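You operate a simulated robot arm through the tools that you are given. There is no shell and no other tool. Be economical: measure what you need, move in short steps, check, and stop when the job is done.

The job below is to be done with a simulated two-armed robot. You get a single attempt, and the scene is never put back.

## Task
Take the red wire spool and leave it on the grey stand shelf. Put the green ring on the grey stand shelf. Stack the 7 W white carton from the top of the right hood on top of the 3 W white carton. Close the water drawer. Any order will do.
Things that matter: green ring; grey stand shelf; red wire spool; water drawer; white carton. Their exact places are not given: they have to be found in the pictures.

It is judged by the outcome, as a careful person would: the job done as asked, and still so three seconds after it is handed in. It fails if anything else is knocked over, pushed out of place, dropped, spilled or broken.

## Robot
Two 7-joint arms with two-finger parallel grippers on one trunk, on a base that drives. Base frame: it is fixed to the floor where the robot stands at the start and does not move with it; the origin is under the middle of the robot, x ahead of it, y to its left, z up. Readings come in mm, degrees, newtons and seconds.
The left shoulder is at the start at [70, 188, 1240], the right one opposite. With the tool pointing down near the work surface each hand reaches from about 180 to 780 mm from the robot's upright axis, wherever it stands, measured 20 degrees to its own side. Places, roughly: green ring [-3000, -2250, 1250]; grey stand shelf (63x19 cm) [760, -720, 300]; red wire spool (5x5x4 cm) [700, 100, 800]; water drawer [-6500, -3400, 200]; white carton [-6250, -2250, 1250]. Payload 3.91 kg a hand.
The TCP of each hand is the grasp point between the finger pads, 30 mm short of the fingertips. In the tool frame z runs along the fingers and y along their closing line. The gripper opens to 110 mm. The fingers are 20 mm wide and 10 mm thick; the gripper's body (48 by 112 mm) begins 55 mm behind the TCP.
Orientation is that of the tool frame in the base frame, as [roll, pitch, yaw] about the fixed x, y, z axes, in that order (R = Rz(yaw) Ry(pitch) Rx(roll)). With the fingers straight down and closing along the base's y, the tool's x points along the base's -x, its y along +y and its z along -z.

## Interface
- The arms move only by the tool drive_tool. It takes "left_targets", "right_targets" or both (then of equal length, played together; a hand with none holds still); each is a list of rows, each a list of 6 numbers: the shift along the base's x, y, z in m, then the turn, a rotation vector about the base's x, y, z in degrees. In form: [[x, y, z, ax, ay, az], ...]. A call has 1 to 8 rows; each row shifts and turns the commanded pose from where the row before left it. "left_jaw" and "right_jaw" are, for a hand that has rows, the finger opening in m, from 0 to 0.11, set as the call begins (left out, the last holds). Rows are played at 5 a second. More than 50 mm and 8.6 degrees between two rows, or a gripper value outside its range, and nothing of the call is played. A pose out of reach is approached as far as the arm can. The call stops where the force on the tool passes 40 N (or 10 N more than at its start, if that is more) or the arm is blocked; 0.2 s more then pass. The fingers move at their own pace (about 72 mm/s each) and stop on an object; they squeeze with about 25 N. The grip force told is the motor's: it shows also when the fingers shut on nothing. Time passes only in rows, and 0.2 s behind the last, so rows that do not move let the fingers close. It gives the time, the measured TCP pose, the force on the tool (base axes), the opening and the grip force at its end, in the units of the frame above (readings bear some noise), with the torque about the TCP (base axes, N m) and any sound that the robot's microphone picked up.
- Cameras (640 x 400 px; columns grow to the right, rows downward): "scene" is now at [124.6, -37.7, 1453.3]; the picture's right is [-0.46, -0.89, -0.00], its down [-0.62, 0.32, -0.72] and it looks along [0.64, -0.33, -0.69] (base axes); focal length 251 px, centre (320, 200). "left" rides on the left gripper at [72, -17, -103] in its tool frame; the picture's right is [0.23, 0.97, 0.00], its down [-0.76, 0.18, -0.62] and it looks along [-0.61, 0.14, 0.78] (tool axes); focal length 222 px, centre (320, 200). "right" rides on the right gripper at [72, 17, -103] in its tool frame; the picture's right is [-0.23, 0.97, 0.00], its down [-0.76, -0.18, -0.62] and it looks along [-0.61, -0.14, 0.78] (tool axes); focal length 222 px, centre (320, 200).
- grab_frame(camera): a new picture of that camera. It takes no simulated time.
- slide_trunk(by): slides the trunk up (or, below 0, down) by that many mm; the arms and the scene camera ride with it, the base frame stays. It gives what a move gives, with no picture.
- base_move(legs): drives the robot by 1 to 6 legs, each [ahead, turn to the left] in mm and degrees, along the robot's own axes; the way and the turn of a leg run together, so that a leg with both is an arc; at most 1500 mm and 180 degrees a leg. The arms and the cameras ride along, it lands a little off, and it stops where it bumps. It gives what a move gives.
- head_to(pan, tilt): turns the head with the scene camera to pan (to the left, within 86 degrees either way) and tilt (down, from -29 to 69), counted from straight ahead of the robot. It gives what a move gives.
- pixel_to_xyz(camera, pixels): for up to 12 pixels [column, row] of the newest picture of that camera ("zoom" is the newest enlarged one), the place [x, y, z] in the base frame of the surface seen there, good to about 3 mm. It takes no simulated time.
- inspect(camera, box): a new picture of the part [left, top, right, bottom] of that camera's present view, enlarged. It takes no simulated time.
- finish_job(): hands the job in; it is judged then, once.

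Go step by step. Measure first, check grasps and placings, and put right what went wrong. The budget is 110 turns and 88 pictures, counting those below and the enlarged ones. Unless the task says otherwise, let go and move clear before handing in, and close with one line.

The tools are called after "Emit:" as a command line: name --argument value ..., lists and objects as JSON in quotes. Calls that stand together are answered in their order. drive_tool: Moves the arms, as the interface text tells. Its arguments: {"type":"object","properties":{"left_targets":{"type":"array","items":{"type":"array","items":{"type":"number"}}},"left_jaw":{"type":"number"},"right_targets":{"type":"array","items":{"type":"array","items":{"type":"number"}}},"right_jaw":{"type":"number"}},"required":[]} The other tools are called the same way: slide_trunk (by) slides the trunk up or down; base_move (legs) drives the base; head_to (pan, tilt) turns the head that bears the scene camera; grab_frame (camera) takes a picture; pixel_to_xyz (camera, pixels) gives the place of the surface under pixels of a picture; inspect (camera, box) takes an enlarged picture of a part of a camera's view; finish_job () hands the job in.

At the start:

```text
time_s: 0.0
left_tool_pos: [455.7, 35.4, 1121.7]
left_tcp_rot: [180.0, -0.1, 180.0]
left_force: [0.3, 0.9, -0.3]
left_ft_torque: [0.03, 0.01, -0.04]
left_finger_gap: 110.0
left_gripper_force: 0.1
right_tool_pos: [454.6, -475.2, 1047.5]
right_tcp_rot: [-180.0, 0.1, -180.0]
right_force: [0.3, -0.1, -0.2]
right_ft_torque: [0.01, -0.02, -0.01]
right_finger_gap: 110.1
right_gripper_force: 0.1
trunk travel left (down, up): [-750.0, 190.0]
robot x, y, heading: [3.3, -0.7, -0.0]
head pan, tilt: [-27.6, 44.0]
```

scene: 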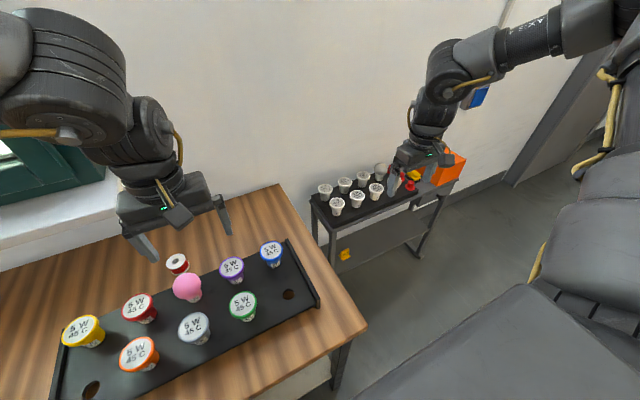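
right: 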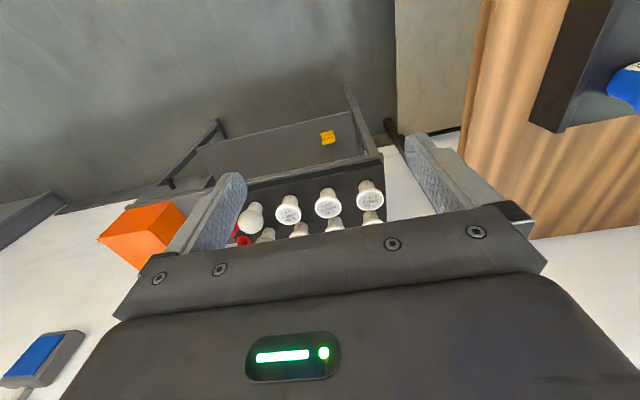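
left: 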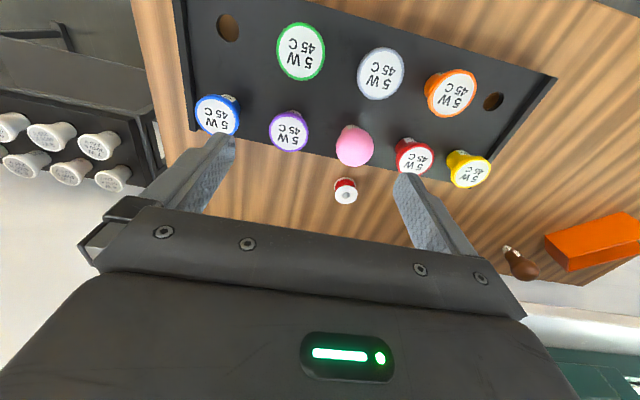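

The spool shows near scene (177,262), the stand with the cartons/bulbs at right near (375,220). I'll measure the spool and look closer.

Emit:
pixel_to_xyz --camera "scene" --pixels '[[177, 258], [177, 267], [188, 285], [278, 185], [345, 255], [385, 240], [336, 235], [456, 182], [313, 200], [150, 245]]'

Emit:
inspect --camera "scene" --box '[280, 120, 500, 290]'

Emit:
inspect --camera "left" --box '[270, 110, 430, 230]'

```text
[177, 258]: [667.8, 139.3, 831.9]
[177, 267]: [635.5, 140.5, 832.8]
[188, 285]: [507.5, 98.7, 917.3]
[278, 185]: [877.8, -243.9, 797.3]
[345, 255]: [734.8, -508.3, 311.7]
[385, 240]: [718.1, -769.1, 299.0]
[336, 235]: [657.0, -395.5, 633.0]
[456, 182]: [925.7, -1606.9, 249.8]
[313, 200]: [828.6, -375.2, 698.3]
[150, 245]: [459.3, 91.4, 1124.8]
```

```text
2.35 times, centred on (390, 205) of scene
```

zoom: 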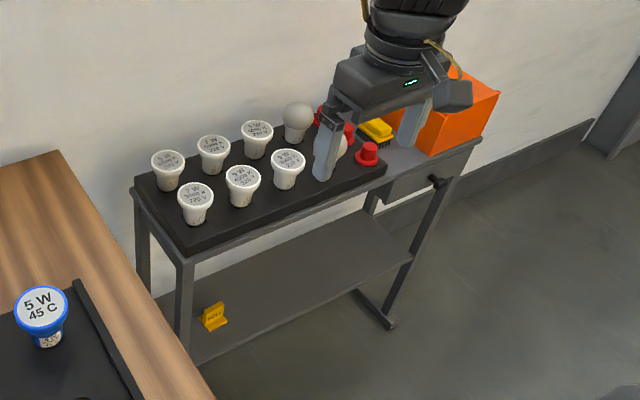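

```text
3.33 times, centred on (350, 170) of left
```

zoom: 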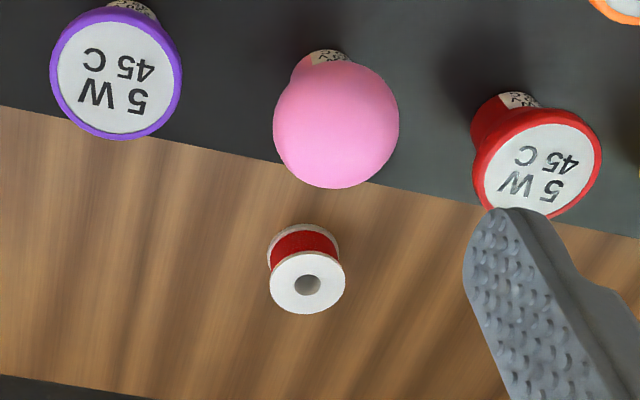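

Spool stands upright with its hole on top. I'll measure it from the left camera plus neighbours.

Emit:
grab_frame --camera "left"

Emit:
pixel_to_xyz --camera "left" --pixels '[[337, 196], [355, 196], [346, 190], [346, 202], [346, 210], [354, 145], [335, 145], [373, 145], [413, 158], [288, 132], [340, 163], [354, 165]]'

Emit:
pixel_to_xyz --camera "zoom" --pixels '[[280, 285], [336, 285], [308, 260], [308, 308]]'

```text
82 pictures are left
```

left: 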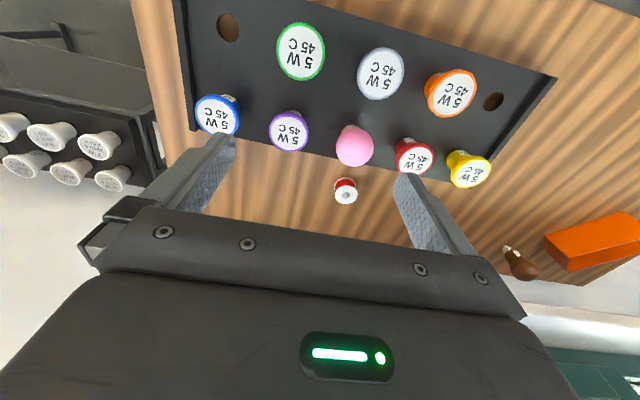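

```text
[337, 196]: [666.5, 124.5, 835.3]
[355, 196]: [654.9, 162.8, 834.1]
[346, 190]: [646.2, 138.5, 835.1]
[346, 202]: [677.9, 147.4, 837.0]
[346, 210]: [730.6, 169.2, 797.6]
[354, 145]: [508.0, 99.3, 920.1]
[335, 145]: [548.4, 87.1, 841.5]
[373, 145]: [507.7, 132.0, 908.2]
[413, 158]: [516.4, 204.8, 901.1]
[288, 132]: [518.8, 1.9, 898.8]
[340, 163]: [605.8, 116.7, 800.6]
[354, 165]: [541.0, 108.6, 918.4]
```

```text
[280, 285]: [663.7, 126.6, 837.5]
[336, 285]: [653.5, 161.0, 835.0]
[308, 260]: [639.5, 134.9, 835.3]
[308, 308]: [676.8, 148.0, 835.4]
```

The spool sits at about (660,143), top 836, table 797, radius 22. The shelf lies under a table top, so I'll grasp it obliquely with the camera side up; first I test turning the left hand about z.

Emit:
drive_tool --left_targets '[[0.02, 0.02, 0, 0, 0, 8.5], [0.02, 0.02, 0, 0, 0, 8.5], [0.02, 0.02, 0, 0, 0, 8.5], [0.02, 0.02, 0, 0, 0, 8.5], [0.02, 0.02, 0, 0, 0, 8.5], [0.02, 0.02, 0, 0, 0, 8.5], [0, 0, 0, 0, 0, 8.5], [0, 0, 0, 0, 0, 8.5]]'

Emit:
head_to --pan 0 --tilt 45

Emit:
grab_frame --camera "scene"

```text
time_s: 1.8
left_tool_pos: [575.3, 156.0, 1122.4]
left_tcp_rot: [179.9, 0.1, -111.8]
left_force: [0.3, -0.3, -0.1]
left_ft_torque: [0.0, 0.01, 0.02]
left_finger_gap: 109.9
left_gripper_force: 0.2
right_tool_pos: [455.9, -473.7, 1048.3]
right_tcp_rot: [180.0, 0.0, 180.0]
right_force: [0.0, -0.5, -0.1]
right_ft_torque: [-0.01, 0.03, 0.0]
right_finger_gap: 110.3
right_gripper_force: 0.0
trunk travel left (down, up): [-750.0, 190.0]
robot x, y, heading: [1.0, 2.7, -0.2]
head pan, tilt: [-27.6, 44.0]
```

```text
time_s: 2.7
left_tool_pos: [575.5, 155.0, 1123.1]
left_tcp_rot: [179.9, 0.1, -112.0]
left_force: [-0.6, -0.2, -0.1]
left_ft_torque: [0.02, 0.02, 0.02]
left_finger_gap: 110.0
left_gripper_force: 0.0
right_tool_pos: [453.9, -473.6, 1048.2]
right_tcp_rot: [-180.0, 0.0, 180.0]
right_force: [0.1, -0.1, -0.3]
right_ft_torque: [0.03, 0.0, -0.03]
right_finger_gap: 110.0
right_gripper_force: 0.1
trunk travel left (down, up): [-750.0, 190.0]
robot x, y, heading: [-1.7, 2.6, -0.2]
head pan, tilt: [0.0, 45.0]
```

```text
81 pictures are left
```

scene: 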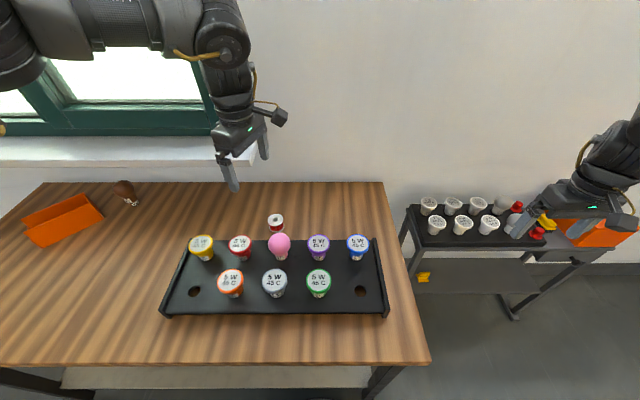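

The turn works (now -112° yaw). Continue turning towards 0° while staying above.

Emit:
drive_tool --left_targets '[[0, 0, 0, 0, 0, 8.5], [0, 0, 0, 0, 0, 8.5], [0, 0, 0, 0, 0, 8.5], [0, 0, 0, 0, 0, 8.5], [0, 0, 0, 0, 0, 8.5], [0, 0, 0, 0, 0, 8.5], [0, 0, 0, 0, 0, 8.5], [0, 0, 0, 0, 0, 8.5]]'

Emit:
drive_tool --left_targets '[[0, 0, 0, 0, 0, 8.5], [0, 0, 0, 0, 0, 8.5], [0, 0, 0, 0, 0, 8.5], [0, 0, 0, 0, 0, 8.5], [0, 0, 0, 0, 0, 8.5], [0, 0, 0, 0, 0, 1.5]]'

```text
time_s: 4.5
left_tool_pos: [575.6, 156.1, 1122.4]
left_tcp_rot: [179.9, 0.0, -43.8]
left_force: [0.4, 0.3, -0.4]
left_ft_torque: [0.02, 0.0, -0.02]
left_finger_gap: 109.7
left_gripper_force: 0.1
right_tool_pos: [455.7, -474.2, 1047.7]
right_tcp_rot: [-180.0, 0.0, -180.0]
right_force: [-0.3, -0.1, 1.3]
right_ft_torque: [-0.01, 0.02, 0.02]
right_finger_gap: 110.2
right_gripper_force: 0.0
trunk travel left (down, up): [-750.0, 190.0]
robot x, y, heading: [0.6, 0.7, -0.0]
head pan, tilt: [0.0, 45.0]
```

```text
time_s: 5.9
left_tool_pos: [574.6, 156.7, 1121.1]
left_tcp_rot: [-180.0, -0.1, 0.1]
left_force: [0.2, -1.0, 0.3]
left_ft_torque: [0.0, -0.03, 0.0]
left_finger_gap: 110.2
left_gripper_force: 0.0
right_tool_pos: [456.1, -473.9, 1047.4]
right_tcp_rot: [180.0, 0.0, 179.9]
right_force: [-0.7, -0.1, -0.1]
right_ft_torque: [0.0, -0.04, -0.03]
right_finger_gap: 110.3
right_gripper_force: 0.1
trunk travel left (down, up): [-750.0, 190.0]
robot x, y, heading: [1.3, -2.0, 0.3]
head pan, tilt: [0.0, 45.0]
```

Hand is turned 180°. Now tilt it 35° forward and move above the spool.

Emit:
drive_tool --left_targets '[[0.015, -0.003, -0.01, 0, -7, 0], [0.015, -0.003, -0.02, 0, -7, 0], [0.015, -0.003, -0.02, 0, -7, 0], [0.015, -0.003, -0.03, 0, -7, 0], [0.017, -0.002, -0.04, 0, -7, 0], [0, 0, 0, 0, 0, 0]]'

Emit:
grab_frame --camera "left"

```text
time_s: 7.3
left_tool_pos: [652.0, 143.1, 1004.1]
left_tcp_rot: [-180.0, -35.0, 0.0]
left_force: [-0.6, 0.0, 0.1]
left_ft_torque: [0.0, 0.01, 0.0]
left_finger_gap: 109.8
left_gripper_force: 0.2
right_tool_pos: [454.2, -474.5, 1048.5]
right_tcp_rot: [180.0, 0.0, -180.0]
right_force: [-0.2, 1.1, -0.1]
right_ft_torque: [0.02, -0.02, 0.01]
right_finger_gap: 110.2
right_gripper_force: 0.1
trunk travel left (down, up): [-750.0, 190.0]
robot x, y, heading: [-1.1, -2.9, -0.1]
head pan, tilt: [0.0, 45.0]
```

```text
80 pictures are left
```

left: 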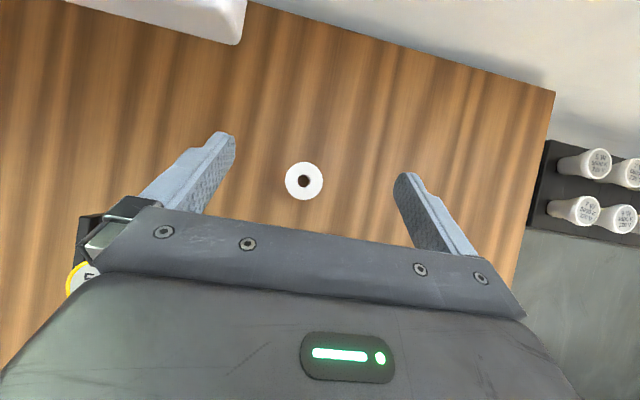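

Spool sits between the fingers; verify its centre and descend 165 mm to just above, checking.

Emit:
pixel_to_xyz --camera "left" --pixels '[[288, 181], [320, 181], [304, 165], [304, 197]]'

Emit:
drive_tool --left_targets '[[0, 0, -0.03, 0, 0, 0], [0, 0, -0.03, 0, 0, 0], [0, 0, -0.03, 0, 0, 0], [0, 0, -0.03, 0, 0, 0], [0, 0, -0.02, 0, 0, 0], [0, 0, -0.01, 0, 0, 0]]'

Emit:
grab_frame --camera "scene"

Emit:
grab_frame --camera "left"

```text
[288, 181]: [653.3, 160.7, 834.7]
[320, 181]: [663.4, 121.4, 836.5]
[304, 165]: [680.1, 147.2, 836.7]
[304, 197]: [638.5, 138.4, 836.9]
```

```text
time_s: 8.7
left_tool_pos: [653.1, 140.4, 851.5]
left_tcp_rot: [-180.0, -35.1, 0.0]
left_force: [-0.3, -0.2, 0.1]
left_ft_torque: [-0.02, -0.01, 0.01]
left_finger_gap: 109.8
left_gripper_force: 0.2
right_tool_pos: [455.1, -473.0, 1048.1]
right_tcp_rot: [-180.0, 0.0, 180.0]
right_force: [-0.6, 0.5, -0.2]
right_ft_torque: [0.0, 0.01, 0.02]
right_finger_gap: 109.9
right_gripper_force: 0.1
trunk travel left (down, up): [-750.0, 190.0]
robot x, y, heading: [-0.9, -0.3, -0.1]
head pan, tilt: [0.0, 45.0]
```

```text
79 pictures are left
```

scene: 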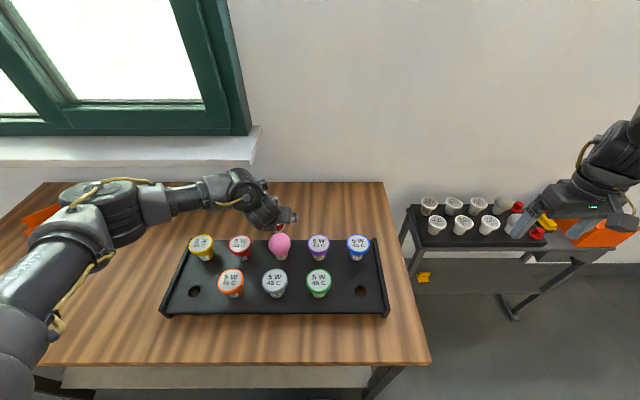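

```text
78 pictures are left
```

left: 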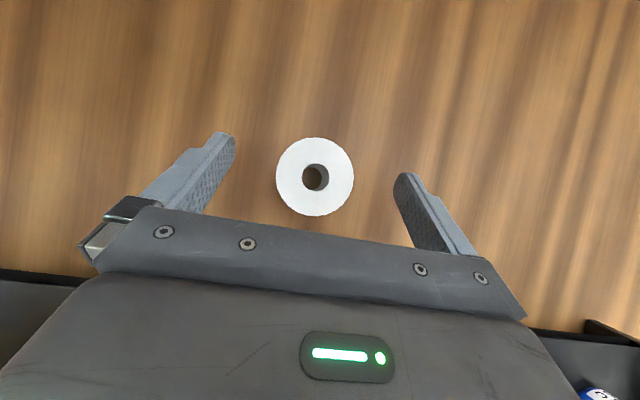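

Aligned; descend the last 18 mm, then close.

Emit:
drive_tool --left_targets '[[0.002, 0.001, -0.009, 0, 0, 0], [0.002, 0.001, -0.009, 0, 0, 0]]'

Emit:
drive_tool --left_targets '[[0, 0, 0, 0, 0, 0], [0, 0, 0, 0, 0, 0], [0, 0, 0, 0, 0, 0], [0, 0, 0, 0, 0, 0]]' --left_jaw 0.0

Emit:
drive_tool --left_targets '[[0, 0, 0.02, 0, 0, 0], [0, 0, 0.04, 0, 0, 0], [0, 0, 0.04, 0, 0, 0], [0, 0, 0.04, 0, 0, 0], [0, 0, 0.04, 0, 0, 0], [-0.02, 0, 0.04, 0, 0, 0], [-0.02, 0, 0.02, 0, 0, 0]]'

Emit:
grab_frame --camera "left"

Emit:
grab_frame --camera "scene"

```text
time_s: 9.3
left_tool_pos: [656.9, 143.8, 832.3]
left_tcp_rot: [179.9, -35.0, 0.1]
left_force: [0.1, 0.0, 0.4]
left_ft_torque: [-0.02, 0.0, 0.0]
left_finger_gap: 110.1
left_gripper_force: 0.1
right_tool_pos: [454.2, -474.6, 1047.9]
right_tcp_rot: [-180.0, 0.0, -180.0]
right_force: [0.1, -0.7, -0.9]
right_ft_torque: [0.01, -0.02, -0.06]
right_finger_gap: 110.0
right_gripper_force: 0.0
trunk travel left (down, up): [-750.0, 190.0]
robot x, y, heading: [0.7, 7.3, -0.2]
head pan, tilt: [0.0, 45.0]
```

```text
time_s: 10.3
left_tool_pos: [656.4, 143.4, 833.2]
left_tcp_rot: [180.0, -35.0, -0.1]
left_force: [0.2, 0.5, 0.1]
left_ft_torque: [-0.01, -0.01, 0.01]
left_finger_gap: 49.2
left_gripper_force: 24.7
right_tool_pos: [454.4, -474.0, 1047.6]
right_tcp_rot: [-179.9, 0.0, -179.9]
right_force: [0.4, -0.8, 0.2]
right_ft_torque: [-0.01, 0.01, -0.01]
right_finger_gap: 110.1
right_gripper_force: 0.1
trunk travel left (down, up): [-750.0, 190.0]
robot x, y, heading: [-1.8, -2.6, -0.1]
head pan, tilt: [0.0, 45.0]
```

```text
time_s: 11.9
left_tool_pos: [617.6, 146.2, 1076.3]
left_tcp_rot: [180.0, -35.0, 0.1]
left_force: [-0.5, 0.2, -1.6]
left_ft_torque: [0.01, 0.03, 0.01]
left_finger_gap: 49.3
left_gripper_force: 24.6
right_tool_pos: [454.1, -474.1, 1048.4]
right_tcp_rot: [-179.9, -0.1, -180.0]
right_force: [-0.1, -0.7, -0.4]
right_ft_torque: [0.0, -0.02, 0.01]
right_finger_gap: 110.1
right_gripper_force: 0.0
trunk travel left (down, up): [-750.0, 190.0]
robot x, y, heading: [-0.2, 0.7, -0.1]
head pan, tilt: [0.0, 45.0]
```

```text
77 pictures are left
```

left: 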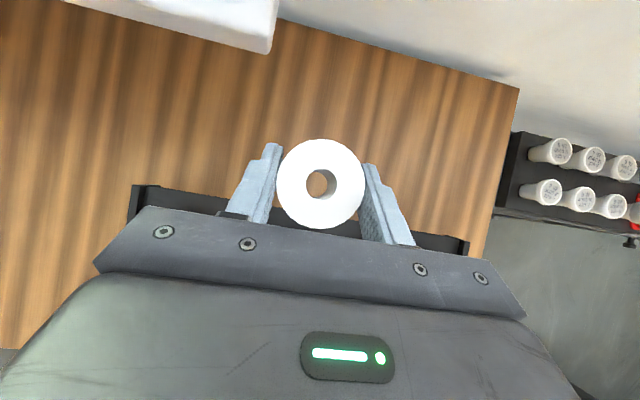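

```text
76 pictures are left
```

scene: 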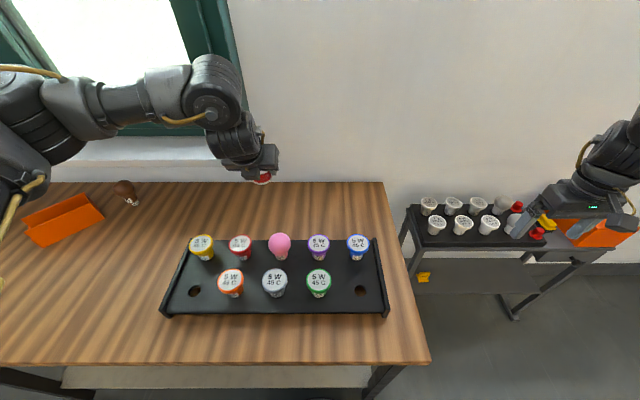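

Spool held (gap 49.2 mm), upright relative to tilt. Before driving I look around right.

Emit:
pixel_to_xyz --camera "scene" --pixels '[[404, 240], [415, 275], [500, 285], [515, 315], [440, 292], [480, 292], [420, 278], [430, 360], [62, 380], [440, 247]]'

Emit:
head_to --pan -80 --tilt 30

Emit:
grab_frame --camera "scene"

```text
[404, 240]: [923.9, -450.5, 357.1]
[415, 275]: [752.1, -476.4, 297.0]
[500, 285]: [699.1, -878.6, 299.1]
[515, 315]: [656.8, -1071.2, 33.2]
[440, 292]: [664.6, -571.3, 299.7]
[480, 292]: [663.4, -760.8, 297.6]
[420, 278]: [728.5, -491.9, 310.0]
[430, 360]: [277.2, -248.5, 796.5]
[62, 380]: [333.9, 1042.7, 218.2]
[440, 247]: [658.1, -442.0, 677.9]
```

```text
time_s: 13.4
left_tool_pos: [617.4, 146.2, 1074.2]
left_tcp_rot: [-180.0, -35.0, 0.0]
left_force: [-0.5, -0.8, -0.8]
left_ft_torque: [-0.01, 0.02, 0.0]
left_finger_gap: 49.2
left_gripper_force: 25.1
right_tool_pos: [454.7, -474.7, 1048.7]
right_tcp_rot: [180.0, 0.0, 179.9]
right_force: [-0.1, -0.1, 0.5]
right_ft_torque: [0.01, 0.01, 0.01]
right_finger_gap: 110.2
right_gripper_force: 0.0
trunk travel left (down, up): [-750.0, 190.0]
robot x, y, heading: [1.0, -1.2, 0.2]
head pan, tilt: [-80.0, 30.0]
```

```text
75 pictures are left
```

scene: 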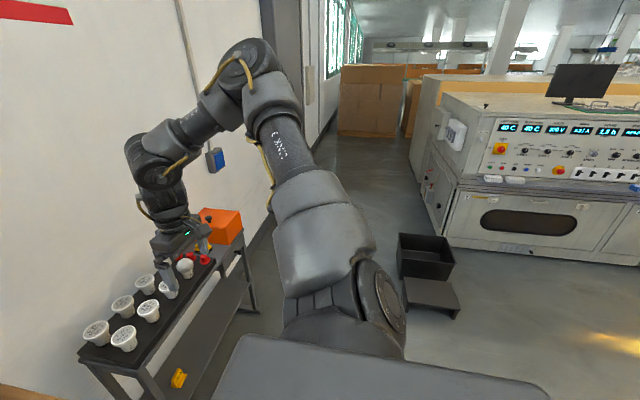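

There's a floor bin and a step ahead at (430,270); measure them for driving.

Emit:
pixel_to_xyz --camera "scene" --pixels '[[400, 275], [405, 305], [455, 318], [440, 235], [255, 310], [340, 130], [480, 250], [600, 262], [560, 330], [600, 390], [345, 135], [195, 340]]'

Emit:
head_to --pan -86 --tilt 0

Emit:
grab_frame --camera "scene"

```text
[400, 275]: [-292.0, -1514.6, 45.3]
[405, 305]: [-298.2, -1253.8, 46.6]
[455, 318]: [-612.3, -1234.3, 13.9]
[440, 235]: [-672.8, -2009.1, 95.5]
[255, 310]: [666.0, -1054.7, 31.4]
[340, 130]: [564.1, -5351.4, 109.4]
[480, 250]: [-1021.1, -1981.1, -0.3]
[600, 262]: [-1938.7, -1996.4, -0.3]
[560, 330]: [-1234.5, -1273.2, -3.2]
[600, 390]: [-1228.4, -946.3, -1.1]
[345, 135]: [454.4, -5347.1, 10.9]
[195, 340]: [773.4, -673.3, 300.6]
```

```text
time_s: 14.4
left_tool_pos: [618.4, 145.4, 1074.6]
left_tcp_rot: [-179.9, -35.1, 0.0]
left_force: [0.4, -0.3, -1.6]
left_ft_torque: [0.0, -0.03, 0.03]
left_finger_gap: 49.3
left_gripper_force: 24.9
right_tool_pos: [454.3, -475.1, 1048.3]
right_tcp_rot: [-180.0, 0.0, -180.0]
right_force: [0.2, 0.3, 0.1]
right_ft_torque: [-0.01, -0.03, 0.0]
right_finger_gap: 109.8
right_gripper_force: 0.0
trunk travel left (down, up): [-750.0, 190.0]
robot x, y, heading: [3.3, 3.4, -0.1]
head pan, tilt: [-85.9, 0.0]
```

```text
74 pictures are left
```

scene: 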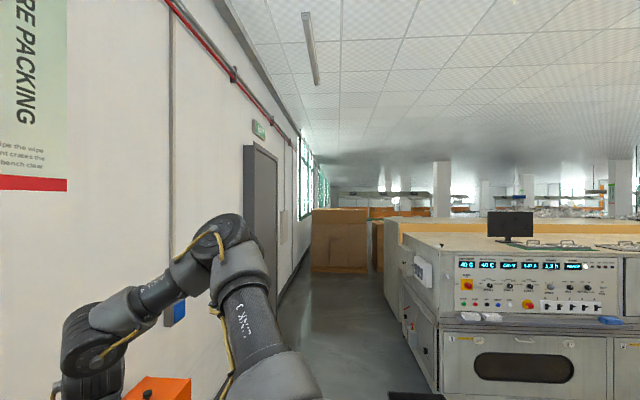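

Clear corridor in front of the stand. I'll back off, turn right, drive along, and turn back to face the stand.

Emit:
base_move --legs '[[-150, 0], [0, -90], [870, 0], [0, 90]]'

Emit:
head_to --pan 0 --tilt 45

Emit:
grab_frame --camera "scene"

```text
time_s: 27.7
left_tool_pos: [420.9, -740.7, 1074.6]
left_tcp_rot: [-179.9, -35.0, -2.8]
left_force: [0.2, -0.4, -0.6]
left_ft_torque: [0.02, 0.0, 0.01]
left_finger_gap: 49.5
left_gripper_force: 24.9
right_tool_pos: [227.3, -1350.0, 1047.9]
right_tcp_rot: [180.0, 0.0, 177.1]
right_force: [-0.2, 0.4, 0.3]
right_ft_torque: [-0.03, 0.0, -0.02]
right_finger_gap: 110.0
right_gripper_force: 0.1
trunk travel left (down, up): [-750.0, 190.0]
robot x, y, heading: [-206.2, -854.5, -3.1]
head pan, tilt: [-85.9, 0.0]
```

```text
time_s: 29.3
left_tool_pos: [422.2, -740.2, 1075.3]
left_tcp_rot: [180.0, -35.1, -2.9]
left_force: [1.2, 0.0, -0.4]
left_ft_torque: [0.04, 0.0, 0.02]
left_finger_gap: 49.2
left_gripper_force: 25.5
right_tool_pos: [227.5, -1351.0, 1047.5]
right_tcp_rot: [179.9, 0.0, 177.2]
right_force: [0.5, 0.7, 0.2]
right_ft_torque: [-0.05, -0.05, 0.0]
right_finger_gap: 110.0
right_gripper_force: 0.2
trunk travel left (down, up): [-750.0, 190.0]
robot x, y, heading: [-206.1, -850.8, -2.8]
head pan, tilt: [0.0, 45.0]
```

```text
73 pictures are left
```

scene: 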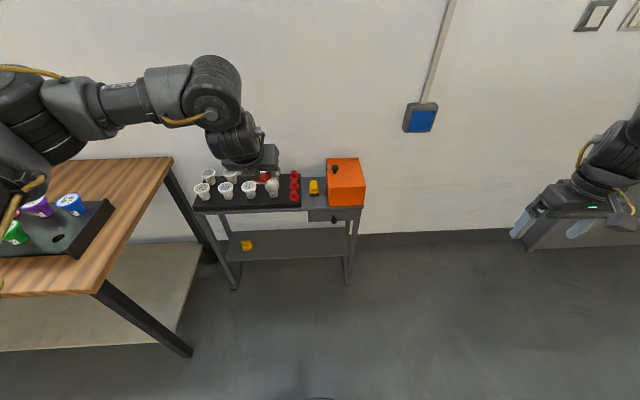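

The stand is ahead. I lower the trunk 600 mm with the hand still in front of the stand, and level the heading.

Emit:
slide_trunk --by -600

Emit:
base_move --legs '[[0, 2.8]]'

Emit:
drive_tool --left_targets '[[0, 0, -0.03, 0, 0, 0], [0, 0, -0.03, 0, 0, 0], [0, 0, -0.03, 0, 0, 0], [0, 0, -0.015, 0, 0, 0], [0, 0, 0, 0, 0, 0]]'

Emit:
grab_frame --camera "scene"

Emit:
grab_frame --camera "left"

```text
refused: -600 is not a number from -400 to 400
```

```text
time_s: 30.1
left_tool_pos: [413.9, -713.3, 1075.5]
left_tcp_rot: [-179.9, -35.1, -0.3]
left_force: [-0.9, 0.4, 0.2]
left_ft_torque: [0.04, 0.03, -0.01]
left_finger_gap: 49.3
left_gripper_force: 24.9
right_tool_pos: [248.7, -1332.0, 1046.5]
right_tcp_rot: [179.9, -0.1, 179.9]
right_force: [0.0, 1.0, 0.3]
right_ft_torque: [0.03, -0.01, -0.02]
right_finger_gap: 109.9
right_gripper_force: 0.1
trunk travel left (down, up): [-750.0, 190.0]
robot x, y, heading: [-202.4, -852.0, -0.4]
head pan, tilt: [0.0, 45.0]
```

```text
time_s: 31.3
left_tool_pos: [415.8, -710.6, 968.5]
left_tcp_rot: [-180.0, -35.1, -0.3]
left_force: [-0.3, -0.4, -0.5]
left_ft_torque: [-0.01, -0.02, 0.01]
left_finger_gap: 49.3
left_gripper_force: 25.2
right_tool_pos: [250.1, -1330.7, 1048.7]
right_tcp_rot: [-180.0, -0.1, 179.8]
right_force: [-0.3, 0.1, 0.2]
right_ft_torque: [0.01, -0.02, -0.02]
right_finger_gap: 110.0
right_gripper_force: 0.1
trunk travel left (down, up): [-750.0, 190.0]
robot x, y, heading: [-201.1, -852.9, -0.1]
head pan, tilt: [0.0, 45.0]
```

```text
72 pictures are left
```

scene: 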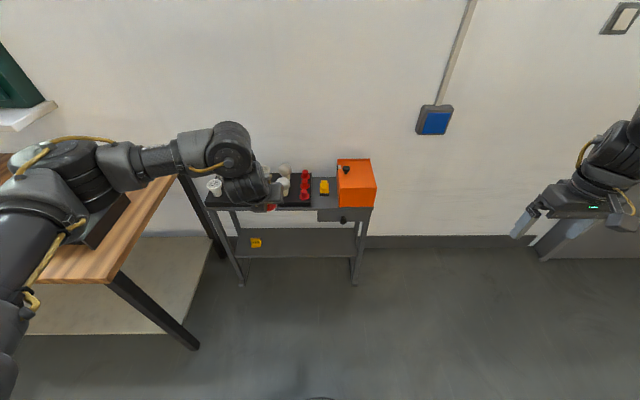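

```text
71 pictures are left
```

left: 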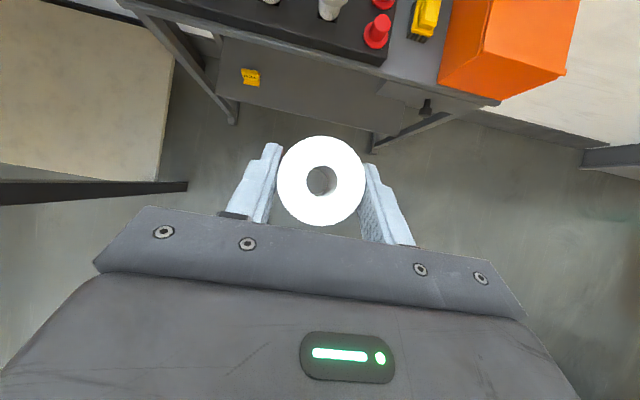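

The left elbow hangs above the big table with bulbs, so lowering here would hit it. I measure the elbow and table edge.

Emit:
pixel_to_xyz --camera "scene" --pixels '[[60, 160], [100, 170], [130, 165], [20, 230], [110, 275], [230, 150], [170, 170], [365, 210], [343, 220], [318, 213], [345, 207]]'

```text
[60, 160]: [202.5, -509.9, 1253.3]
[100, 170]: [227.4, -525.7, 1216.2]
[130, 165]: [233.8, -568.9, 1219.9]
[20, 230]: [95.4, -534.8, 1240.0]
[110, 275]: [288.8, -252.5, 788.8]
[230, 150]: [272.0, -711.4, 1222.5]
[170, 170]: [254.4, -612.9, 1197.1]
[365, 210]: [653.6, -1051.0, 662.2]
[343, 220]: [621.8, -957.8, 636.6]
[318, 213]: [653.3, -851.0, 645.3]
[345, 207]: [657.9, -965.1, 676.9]
```

Actually the elbow is at y≈-510 (not over the table, edge y=-250). Lower by 600 mm in two slides, then look.

Emit:
slide_trunk --by -350

Emit:
slide_trunk --by -250

Emit:
grab_frame --camera "scene"

Emit:
grab_frame --camera "left"

```text
time_s: 34.8
left_tool_pos: [416.0, -709.4, 619.5]
left_tcp_rot: [179.9, -34.9, -0.2]
left_force: [0.5, 0.1, -1.6]
left_ft_torque: [0.01, 0.02, -0.03]
left_finger_gap: 49.2
left_gripper_force: 25.1
right_tool_pos: [250.6, -1329.3, 698.0]
right_tcp_rot: [180.0, 0.0, 179.8]
right_force: [0.1, 0.2, -0.1]
right_ft_torque: [0.01, -0.03, -0.01]
right_finger_gap: 110.4
right_gripper_force: 0.3
trunk travel left (down, up): [-400.0, 540.0]
robot x, y, heading: [-200.0, -852.7, -0.3]
head pan, tilt: [0.0, 45.0]
```

```text
time_s: 37.3
left_tool_pos: [414.6, -709.8, 369.8]
left_tcp_rot: [179.9, -35.1, -0.2]
left_force: [0.5, 0.4, -1.0]
left_ft_torque: [0.01, -0.01, 0.01]
left_finger_gap: 49.3
left_gripper_force: 24.7
right_tool_pos: [249.9, -1330.2, 447.7]
right_tcp_rot: [180.0, 0.0, 179.8]
right_force: [0.0, 0.5, -0.4]
right_ft_torque: [0.03, -0.02, -0.01]
right_finger_gap: 110.1
right_gripper_force: 0.1
trunk travel left (down, up): [-150.0, 790.0]
robot x, y, heading: [-203.1, -854.7, -0.1]
head pan, tilt: [0.0, 45.0]
```

```text
70 pictures are left
```

scene: 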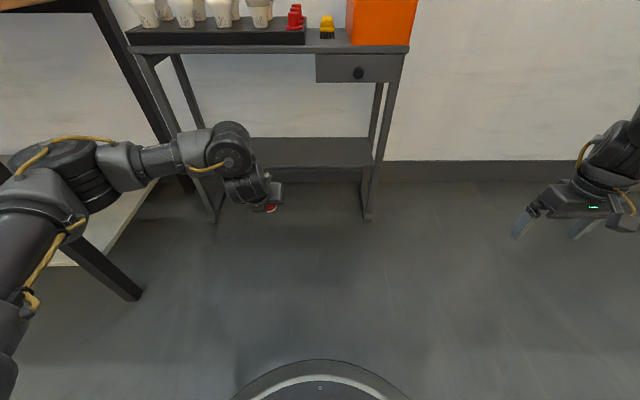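

```text
69 pictures are left
```

left: 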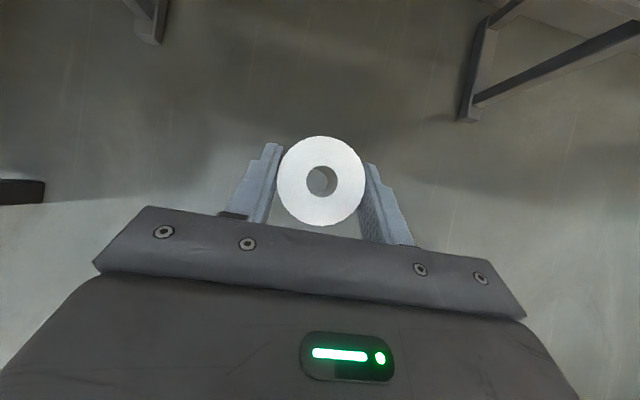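

The hand is in front of the shelf at the right height. Drive forward 200 mm and look.

Emit:
base_move --legs '[[200, 0]]'

Emit:
grab_frame --camera "scene"

Emit:
grab_frame --camera "left"

```text
time_s: 38.9
left_tool_pos: [618.3, -709.3, 368.9]
left_tcp_rot: [179.9, -35.0, -0.2]
left_force: [-0.6, 0.0, -1.5]
left_ft_torque: [-0.01, -0.01, -0.02]
left_finger_gap: 49.3
left_gripper_force: 24.6
right_tool_pos: [453.9, -1329.6, 448.8]
right_tcp_rot: [180.0, -0.1, 179.8]
right_force: [0.7, 0.4, -0.6]
right_ft_torque: [0.04, 0.01, -0.01]
right_finger_gap: 109.9
right_gripper_force: 0.0
trunk travel left (down, up): [-150.0, 790.0]
robot x, y, heading: [-2.1, -856.2, -0.4]
head pan, tilt: [0.0, 45.0]
```

```text
68 pictures are left
```

scene: 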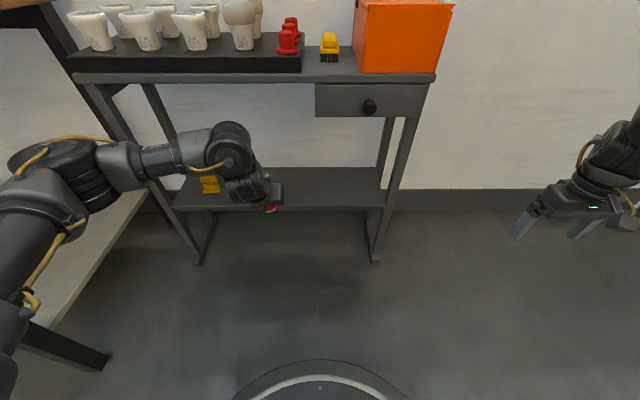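

```text
67 pictures are left
```

left: 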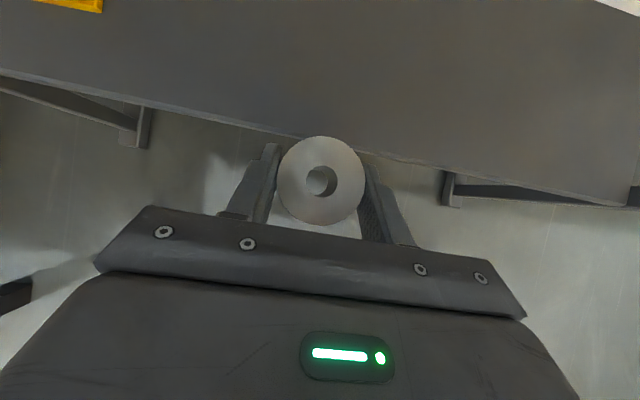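

Check the wrist clearance against the stand's upper front edge.

Emit:
pixel_to_xyz --camera "scene" --pixels '[[235, 128], [248, 140], [258, 165], [275, 190], [90, 150], [75, 145], [130, 148], [85, 80], [200, 82], [180, 208], [300, 208], [350, 113]]'

```text
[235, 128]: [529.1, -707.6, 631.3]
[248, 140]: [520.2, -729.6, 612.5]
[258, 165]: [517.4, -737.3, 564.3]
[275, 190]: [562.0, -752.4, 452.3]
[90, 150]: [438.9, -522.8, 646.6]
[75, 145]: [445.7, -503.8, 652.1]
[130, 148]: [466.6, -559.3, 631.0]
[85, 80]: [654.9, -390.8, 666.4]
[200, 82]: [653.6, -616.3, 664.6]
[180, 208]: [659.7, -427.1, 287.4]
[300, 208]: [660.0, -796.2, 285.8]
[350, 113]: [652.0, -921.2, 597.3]
```

Wrist front x≈530; a 90 mm advance leaves ~25 mm to the edge at 654. Drive 90 and look.

Emit:
base_move --legs '[[88, 0]]'

Emit:
grab_frame --camera "left"

Emit:
grab_frame --camera "scene"

```text
time_s: 40.0
left_tool_pos: [706.1, -708.6, 369.5]
left_tcp_rot: [179.9, -35.0, 0.0]
left_force: [0.5, -0.1, -0.7]
left_ft_torque: [0.01, 0.01, 0.02]
left_finger_gap: 49.3
left_gripper_force: 25.2
right_tool_pos: [542.1, -1329.0, 447.6]
right_tcp_rot: [180.0, 0.0, 180.0]
right_force: [0.1, -0.4, 0.0]
right_ft_torque: [0.0, -0.02, -0.03]
right_finger_gap: 110.0
right_gripper_force: 0.1
trunk travel left (down, up): [-150.0, 790.0]
robot x, y, heading: [87.1, -853.8, -0.3]
head pan, tilt: [0.0, 45.0]
```

```text
66 pictures are left
```

left: 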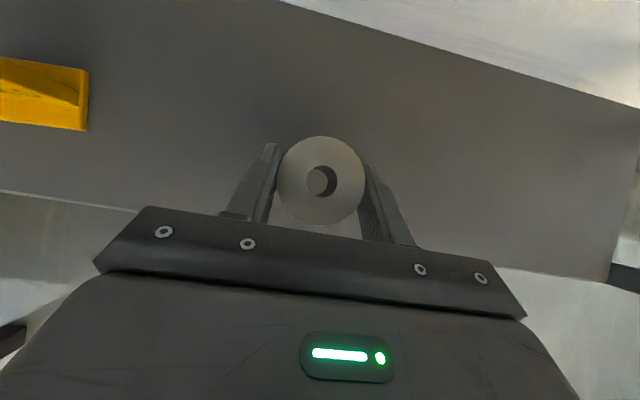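

```text
65 pictures are left
```

scene: 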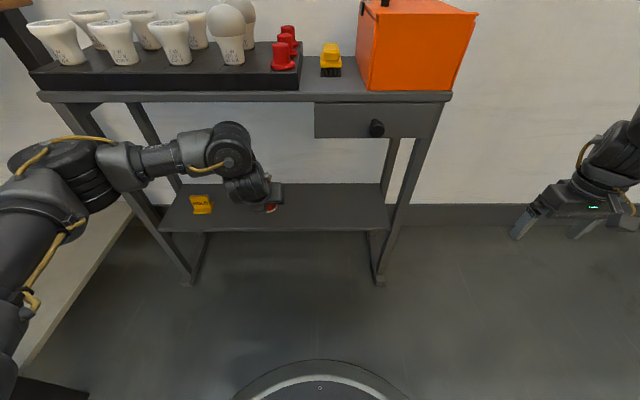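

Over the shelf. Lower to ~338 with a slight push in.

Emit:
drive_tool --left_targets '[[0.01, 0, -0.01, 0, 0, 0], [0, 0, -0.01, 0, 0, 0], [0, 0, -0.006, 0, 0, 0], [0, 0, -0.003, 0, 0, 0], [0, 0, -0.002, 0, 0, 0]]'

```text
time_s: 41.2
left_tool_pos: [716.0, -709.9, 338.6]
left_tcp_rot: [179.9, -35.0, -0.2]
left_force: [0.4, -0.3, -1.0]
left_ft_torque: [0.0, 0.0, 0.01]
left_finger_gap: 49.2
left_gripper_force: 24.7
right_tool_pos: [541.0, -1329.9, 447.6]
right_tcp_rot: [179.8, -0.1, 179.9]
right_force: [-1.5, 0.0, -0.6]
right_ft_torque: [0.0, 0.01, 0.01]
right_finger_gap: 109.8
right_gripper_force: 0.1
trunk travel left (down, up): [-150.0, 790.0]
robot x, y, heading: [87.6, -856.4, -0.0]
head pan, tilt: [0.0, 45.0]
```

Emit:
drive_tool --left_targets '[[0, 0, -0.0015, 0, 0, 0], [0, 0, -0.0015, 0, 0, 0]]'

```text
time_s: 41.8
left_tool_pos: [715.3, -709.3, 335.6]
left_tcp_rot: [179.9, -35.0, -0.1]
left_force: [-0.4, -0.4, -0.7]
left_ft_torque: [0.02, 0.0, 0.0]
left_finger_gap: 49.1
left_gripper_force: 25.0
right_tool_pos: [540.7, -1329.9, 448.7]
right_tcp_rot: [180.0, 0.1, 179.9]
right_force: [0.3, -0.6, -0.1]
right_ft_torque: [0.0, 0.0, 0.01]
right_finger_gap: 110.1
right_gripper_force: 0.0
trunk travel left (down, up): [-150.0, 790.0]
robot x, y, heading: [87.3, -854.2, -0.2]
head pan, tilt: [0.0, 45.0]
```

No contact yet at 335.6; ease down 2 mm more, then open if light contact.

Emit:
drive_tool --left_targets '[[0, 0, -0.001, 0, 0, 0], [0, 0, -0.001, 0, 0, 0], [0, 0, 0, 0, 0, 0]]'

Emit:
grab_frame --camera "left"

```text
time_s: 42.6
left_tool_pos: [714.5, -709.6, 333.8]
left_tcp_rot: [179.9, -35.0, -0.1]
left_force: [0.5, 0.4, -1.3]
left_ft_torque: [-0.01, 0.01, -0.01]
left_finger_gap: 49.5
left_gripper_force: 25.4
right_tool_pos: [541.1, -1329.9, 448.0]
right_tcp_rot: [180.0, -0.1, 179.9]
right_force: [0.8, 0.5, 0.1]
right_ft_torque: [0.03, -0.02, 0.01]
right_finger_gap: 110.1
right_gripper_force: 0.1
trunk travel left (down, up): [-150.0, 790.0]
robot x, y, heading: [85.2, -853.2, -0.2]
head pan, tilt: [0.0, 45.0]
```

```text
64 pictures are left
```

left: 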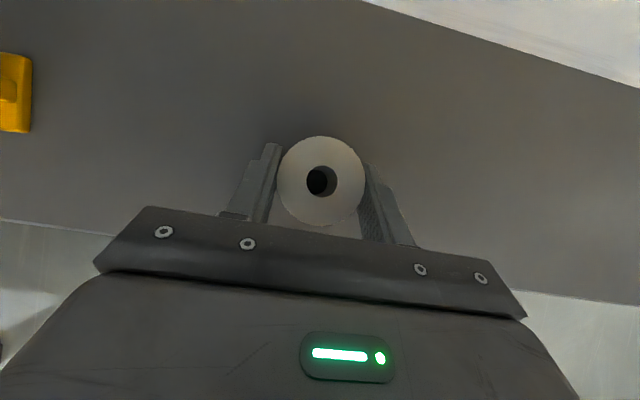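

Emit:
pixel_to_xyz --camera "left" --pixels '[[320, 110], [200, 180], [420, 210], [320, 145], [320, 215]]'

Emit:
drive_tool --left_targets '[[0, 0, -0.0015, 0, 0, 0], [0, 0, 0, 0, 0, 0]]'

```text
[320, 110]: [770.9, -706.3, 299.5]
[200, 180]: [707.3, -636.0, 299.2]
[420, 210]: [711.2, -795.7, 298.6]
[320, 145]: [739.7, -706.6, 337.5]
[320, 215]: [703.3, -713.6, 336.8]
```

```text
time_s: 43.2
left_tool_pos: [716.6, -710.4, 332.8]
left_tcp_rot: [179.8, -35.1, -0.1]
left_force: [-1.8, -0.4, 3.9]
left_ft_torque: [0.02, 0.04, 0.01]
left_finger_gap: 49.3
left_gripper_force: 24.4
right_tool_pos: [541.5, -1329.3, 449.4]
right_tcp_rot: [-179.9, 0.1, 179.9]
right_force: [0.0, -0.3, 0.4]
right_ft_torque: [0.02, 0.02, 0.04]
right_finger_gap: 110.0
right_gripper_force: 0.1
trunk travel left (down, up): [-150.0, 790.0]
robot x, y, heading: [83.4, -858.6, -0.2]
head pan, tilt: [0.0, 45.0]
```

Contact felt (force +5 N). Open, then back off along the hand and check.

Emit:
drive_tool --left_targets '[[0, 0, 0, 0, 0, 0], [0, 0, 0, 0, 0, 0], [0, 0, 0, 0, 0, 0], [0, 0, 0.005, 0, 0, 0], [-0.02, 0, 0.02, 0, 0, 0], [-0.03, 0, 0.02, 0, 0, 0]]' --left_jaw 0.1

Emit:
grab_frame --camera "left"

```text
time_s: 44.6
left_tool_pos: [666.5, -707.6, 375.7]
left_tcp_rot: [179.9, -35.0, -0.1]
left_force: [-0.1, 0.4, -0.4]
left_ft_torque: [0.01, -0.01, 0.01]
left_finger_gap: 100.0
left_gripper_force: 0.0
right_tool_pos: [540.3, -1329.3, 446.9]
right_tcp_rot: [-180.0, 0.0, 179.9]
right_force: [-1.0, 0.2, 0.1]
right_ft_torque: [-0.02, 0.02, 0.02]
right_finger_gap: 110.0
right_gripper_force: 0.0
trunk travel left (down, up): [-150.0, 790.0]
robot x, y, heading: [90.1, -855.5, 0.1]
head pan, tilt: [0.0, 45.0]
```

```text
63 pictures are left
```

left: 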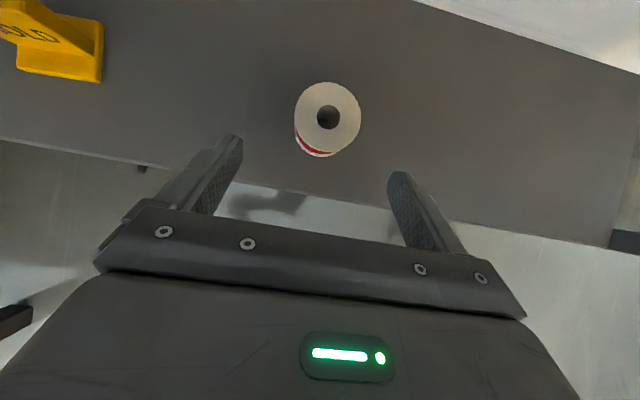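

Spool stands upright on the shelf. Back off, raise the trunk, turn around to face -x, and look.

Emit:
base_move --legs '[[-330, 0]]'

Emit:
slide_trunk --by 400

Emit:
slide_trunk --by 250

Emit:
head_to --pan 86 --tilt 25

Emit:
grab_frame --camera "scene"

```text
time_s: 46.8
left_tool_pos: [337.8, -709.0, 373.9]
left_tcp_rot: [179.8, -35.0, -0.4]
left_force: [0.8, 0.3, 0.2]
left_ft_torque: [0.01, 0.03, -0.01]
left_finger_gap: 100.0
left_gripper_force: 0.0
right_tool_pos: [208.3, -1331.2, 447.7]
right_tcp_rot: [-179.9, 0.0, 179.6]
right_force: [0.4, 0.6, -0.2]
right_ft_torque: [0.01, -0.01, -0.01]
right_finger_gap: 109.9
right_gripper_force: 0.1
trunk travel left (down, up): [-150.0, 790.0]
robot x, y, heading: [-244.3, -855.6, -0.3]
head pan, tilt: [0.0, 45.0]
```

```text
time_s: 50.6
left_tool_pos: [339.2, -710.4, 776.7]
left_tcp_rot: [179.9, -35.1, -0.4]
left_force: [0.4, 0.2, -0.8]
left_ft_torque: [0.0, 0.02, -0.03]
left_finger_gap: 100.1
left_gripper_force: 0.1
right_tool_pos: [209.7, -1331.1, 848.1]
right_tcp_rot: [179.9, 0.0, 179.7]
right_force: [-0.2, 0.2, -0.1]
right_ft_torque: [0.01, -0.04, -0.01]
right_finger_gap: 109.9
right_gripper_force: 0.0
trunk travel left (down, up): [-550.0, 390.0]
robot x, y, heading: [-243.3, -853.0, -0.3]
head pan, tilt: [0.0, 45.0]
```

```text
time_s: 53.2
left_tool_pos: [337.8, -709.9, 1024.8]
left_tcp_rot: [179.9, -35.0, -0.5]
left_force: [0.5, 0.0, -0.4]
left_ft_torque: [0.01, 0.04, -0.02]
left_finger_gap: 99.9
left_gripper_force: 0.0
right_tool_pos: [208.8, -1330.6, 1097.8]
right_tcp_rot: [-179.9, 0.0, 179.6]
right_force: [1.2, -0.4, 0.3]
right_ft_torque: [0.01, -0.03, 0.01]
right_finger_gap: 109.9
right_gripper_force: 0.0
trunk travel left (down, up): [-800.0, 140.0]
robot x, y, heading: [-246.1, -846.8, -0.3]
head pan, tilt: [0.0, 45.0]
```

```text
time_s: 54.8
left_tool_pos: [338.3, -709.7, 1025.8]
left_tcp_rot: [180.0, -35.0, -0.4]
left_force: [0.4, 0.1, -0.1]
left_ft_torque: [0.01, 0.01, -0.01]
left_finger_gap: 99.9
left_gripper_force: 0.0
right_tool_pos: [207.7, -1329.7, 1097.6]
right_tcp_rot: [-180.0, 0.0, 179.6]
right_force: [0.1, 0.3, 0.7]
right_ft_torque: [-0.01, 0.03, -0.04]
right_finger_gap: 110.1
right_gripper_force: 0.1
trunk travel left (down, up): [-800.0, 140.0]
robot x, y, heading: [-241.2, -854.1, -0.3]
head pan, tilt: [85.9, 25.0]
```

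```text
62 pictures are left
```

scene: 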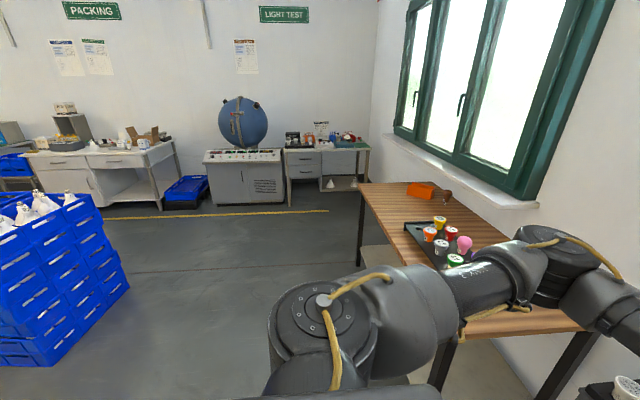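

Blue crates to the left at (60,280); measure, then turn left 180° if clear.

Emit:
pixel_to_xyz --camera "scene" --pixels '[[128, 285], [100, 215], [48, 365], [60, 205], [160, 205], [240, 200]]'

Emit:
base_move --legs '[[0, 90]]'

Emit:
head_to --pan 80 --tilt 20

Emit:
grab_frame --camera "scene"

```text
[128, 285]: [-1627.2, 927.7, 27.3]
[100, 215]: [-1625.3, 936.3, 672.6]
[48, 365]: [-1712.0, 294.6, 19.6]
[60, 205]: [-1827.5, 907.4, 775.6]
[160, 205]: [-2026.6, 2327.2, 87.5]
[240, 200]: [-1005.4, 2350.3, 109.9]
```

```text
time_s: 59.1
left_tool_pos: [-412.6, -279.7, 1026.3]
left_tcp_rot: [180.0, -34.9, 92.3]
left_force: [0.6, -0.4, -0.6]
left_ft_torque: [-0.01, 0.0, 0.0]
left_finger_gap: 100.1
left_gripper_force: 0.0
right_tool_pos: [213.1, -379.7, 1098.2]
right_tcp_rot: [179.9, 0.0, -87.7]
right_force: [0.1, -0.6, -0.7]
right_ft_torque: [-0.01, -0.04, 0.03]
right_finger_gap: 110.0
right_gripper_force: 0.0
trunk travel left (down, up): [-800.0, 140.0]
robot x, y, heading: [-245.3, -849.0, 92.1]
head pan, tilt: [85.9, 25.0]
```

```text
time_s: 59.8
left_tool_pos: [-413.3, -280.3, 1024.5]
left_tcp_rot: [179.9, -35.0, 92.3]
left_force: [0.8, -0.4, -0.9]
left_ft_torque: [-0.01, 0.01, -0.01]
left_finger_gap: 100.1
left_gripper_force: 0.0
right_tool_pos: [212.2, -380.3, 1097.8]
right_tcp_rot: [179.9, 0.0, -87.7]
right_force: [0.4, -0.4, 0.3]
right_ft_torque: [-0.03, 0.0, -0.03]
right_finger_gap: 109.8
right_gripper_force: 0.1
trunk travel left (down, up): [-800.0, 140.0]
robot x, y, heading: [-246.2, -850.4, 92.5]
head pan, tilt: [80.0, 20.0]
```

```text
61 pictures are left
```

scene: 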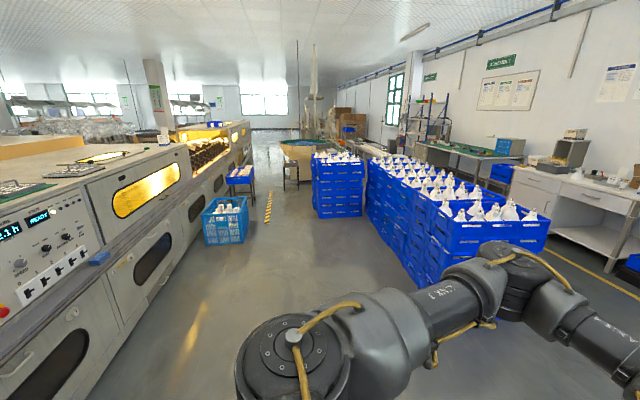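

A corridor runs along the oven line at left. Measure crates, basket, console.

Emit:
pixel_to_xyz --camera "scene" --pixels '[[208, 245], [246, 240], [230, 200], [430, 290], [320, 217], [363, 205], [240, 190], [130, 300], [165, 150], [150, 148], [290, 185], [210, 128]]'

Emit:
inspect --camera "scene" --box '[80, 90, 340, 250]'

```text
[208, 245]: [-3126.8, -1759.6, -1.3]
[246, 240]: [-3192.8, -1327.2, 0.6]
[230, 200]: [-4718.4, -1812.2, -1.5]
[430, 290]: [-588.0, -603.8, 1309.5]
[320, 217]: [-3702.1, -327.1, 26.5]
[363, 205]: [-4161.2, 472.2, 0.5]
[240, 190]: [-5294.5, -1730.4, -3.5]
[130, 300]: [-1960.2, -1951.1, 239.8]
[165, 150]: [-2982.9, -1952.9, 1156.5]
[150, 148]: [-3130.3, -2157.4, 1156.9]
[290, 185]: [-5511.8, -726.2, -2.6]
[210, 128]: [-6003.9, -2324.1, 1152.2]
```

```text
2.46 times, centred on (210, 170) of scene
```

zoom: 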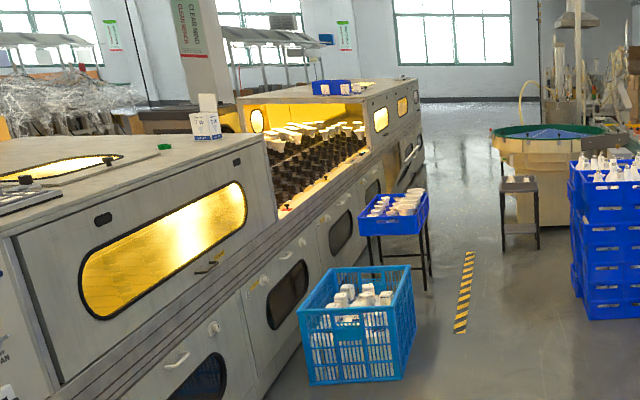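

Green ring on the near hood at zoom (165,147), a carton at (205,125). Measure these.

Emit:
pixel_to_xyz --camera "zoom" --pixels '[[162, 147], [168, 145], [205, 128], [207, 103], [260, 150], [240, 110], [330, 92], [400, 92], [300, 330], [410, 300], [370, 230], [430, 200]]'

Emit:
inspect --camera "scene" --box '[130, 115, 250, 190]'

```text
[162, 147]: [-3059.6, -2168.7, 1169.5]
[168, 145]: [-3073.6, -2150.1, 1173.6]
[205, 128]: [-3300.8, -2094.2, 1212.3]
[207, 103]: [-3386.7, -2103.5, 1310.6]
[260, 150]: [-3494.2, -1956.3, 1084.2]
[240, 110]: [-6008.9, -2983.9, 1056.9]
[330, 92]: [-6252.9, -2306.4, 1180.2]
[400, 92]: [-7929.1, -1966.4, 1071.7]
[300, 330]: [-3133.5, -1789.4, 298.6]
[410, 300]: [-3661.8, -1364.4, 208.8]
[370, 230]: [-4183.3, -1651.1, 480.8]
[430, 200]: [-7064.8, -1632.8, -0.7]
```

```text
5.33 times, centred on (190, 152) of scene
```

zoom: 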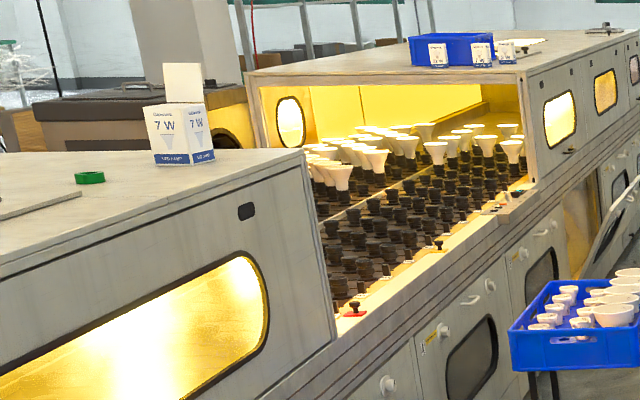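

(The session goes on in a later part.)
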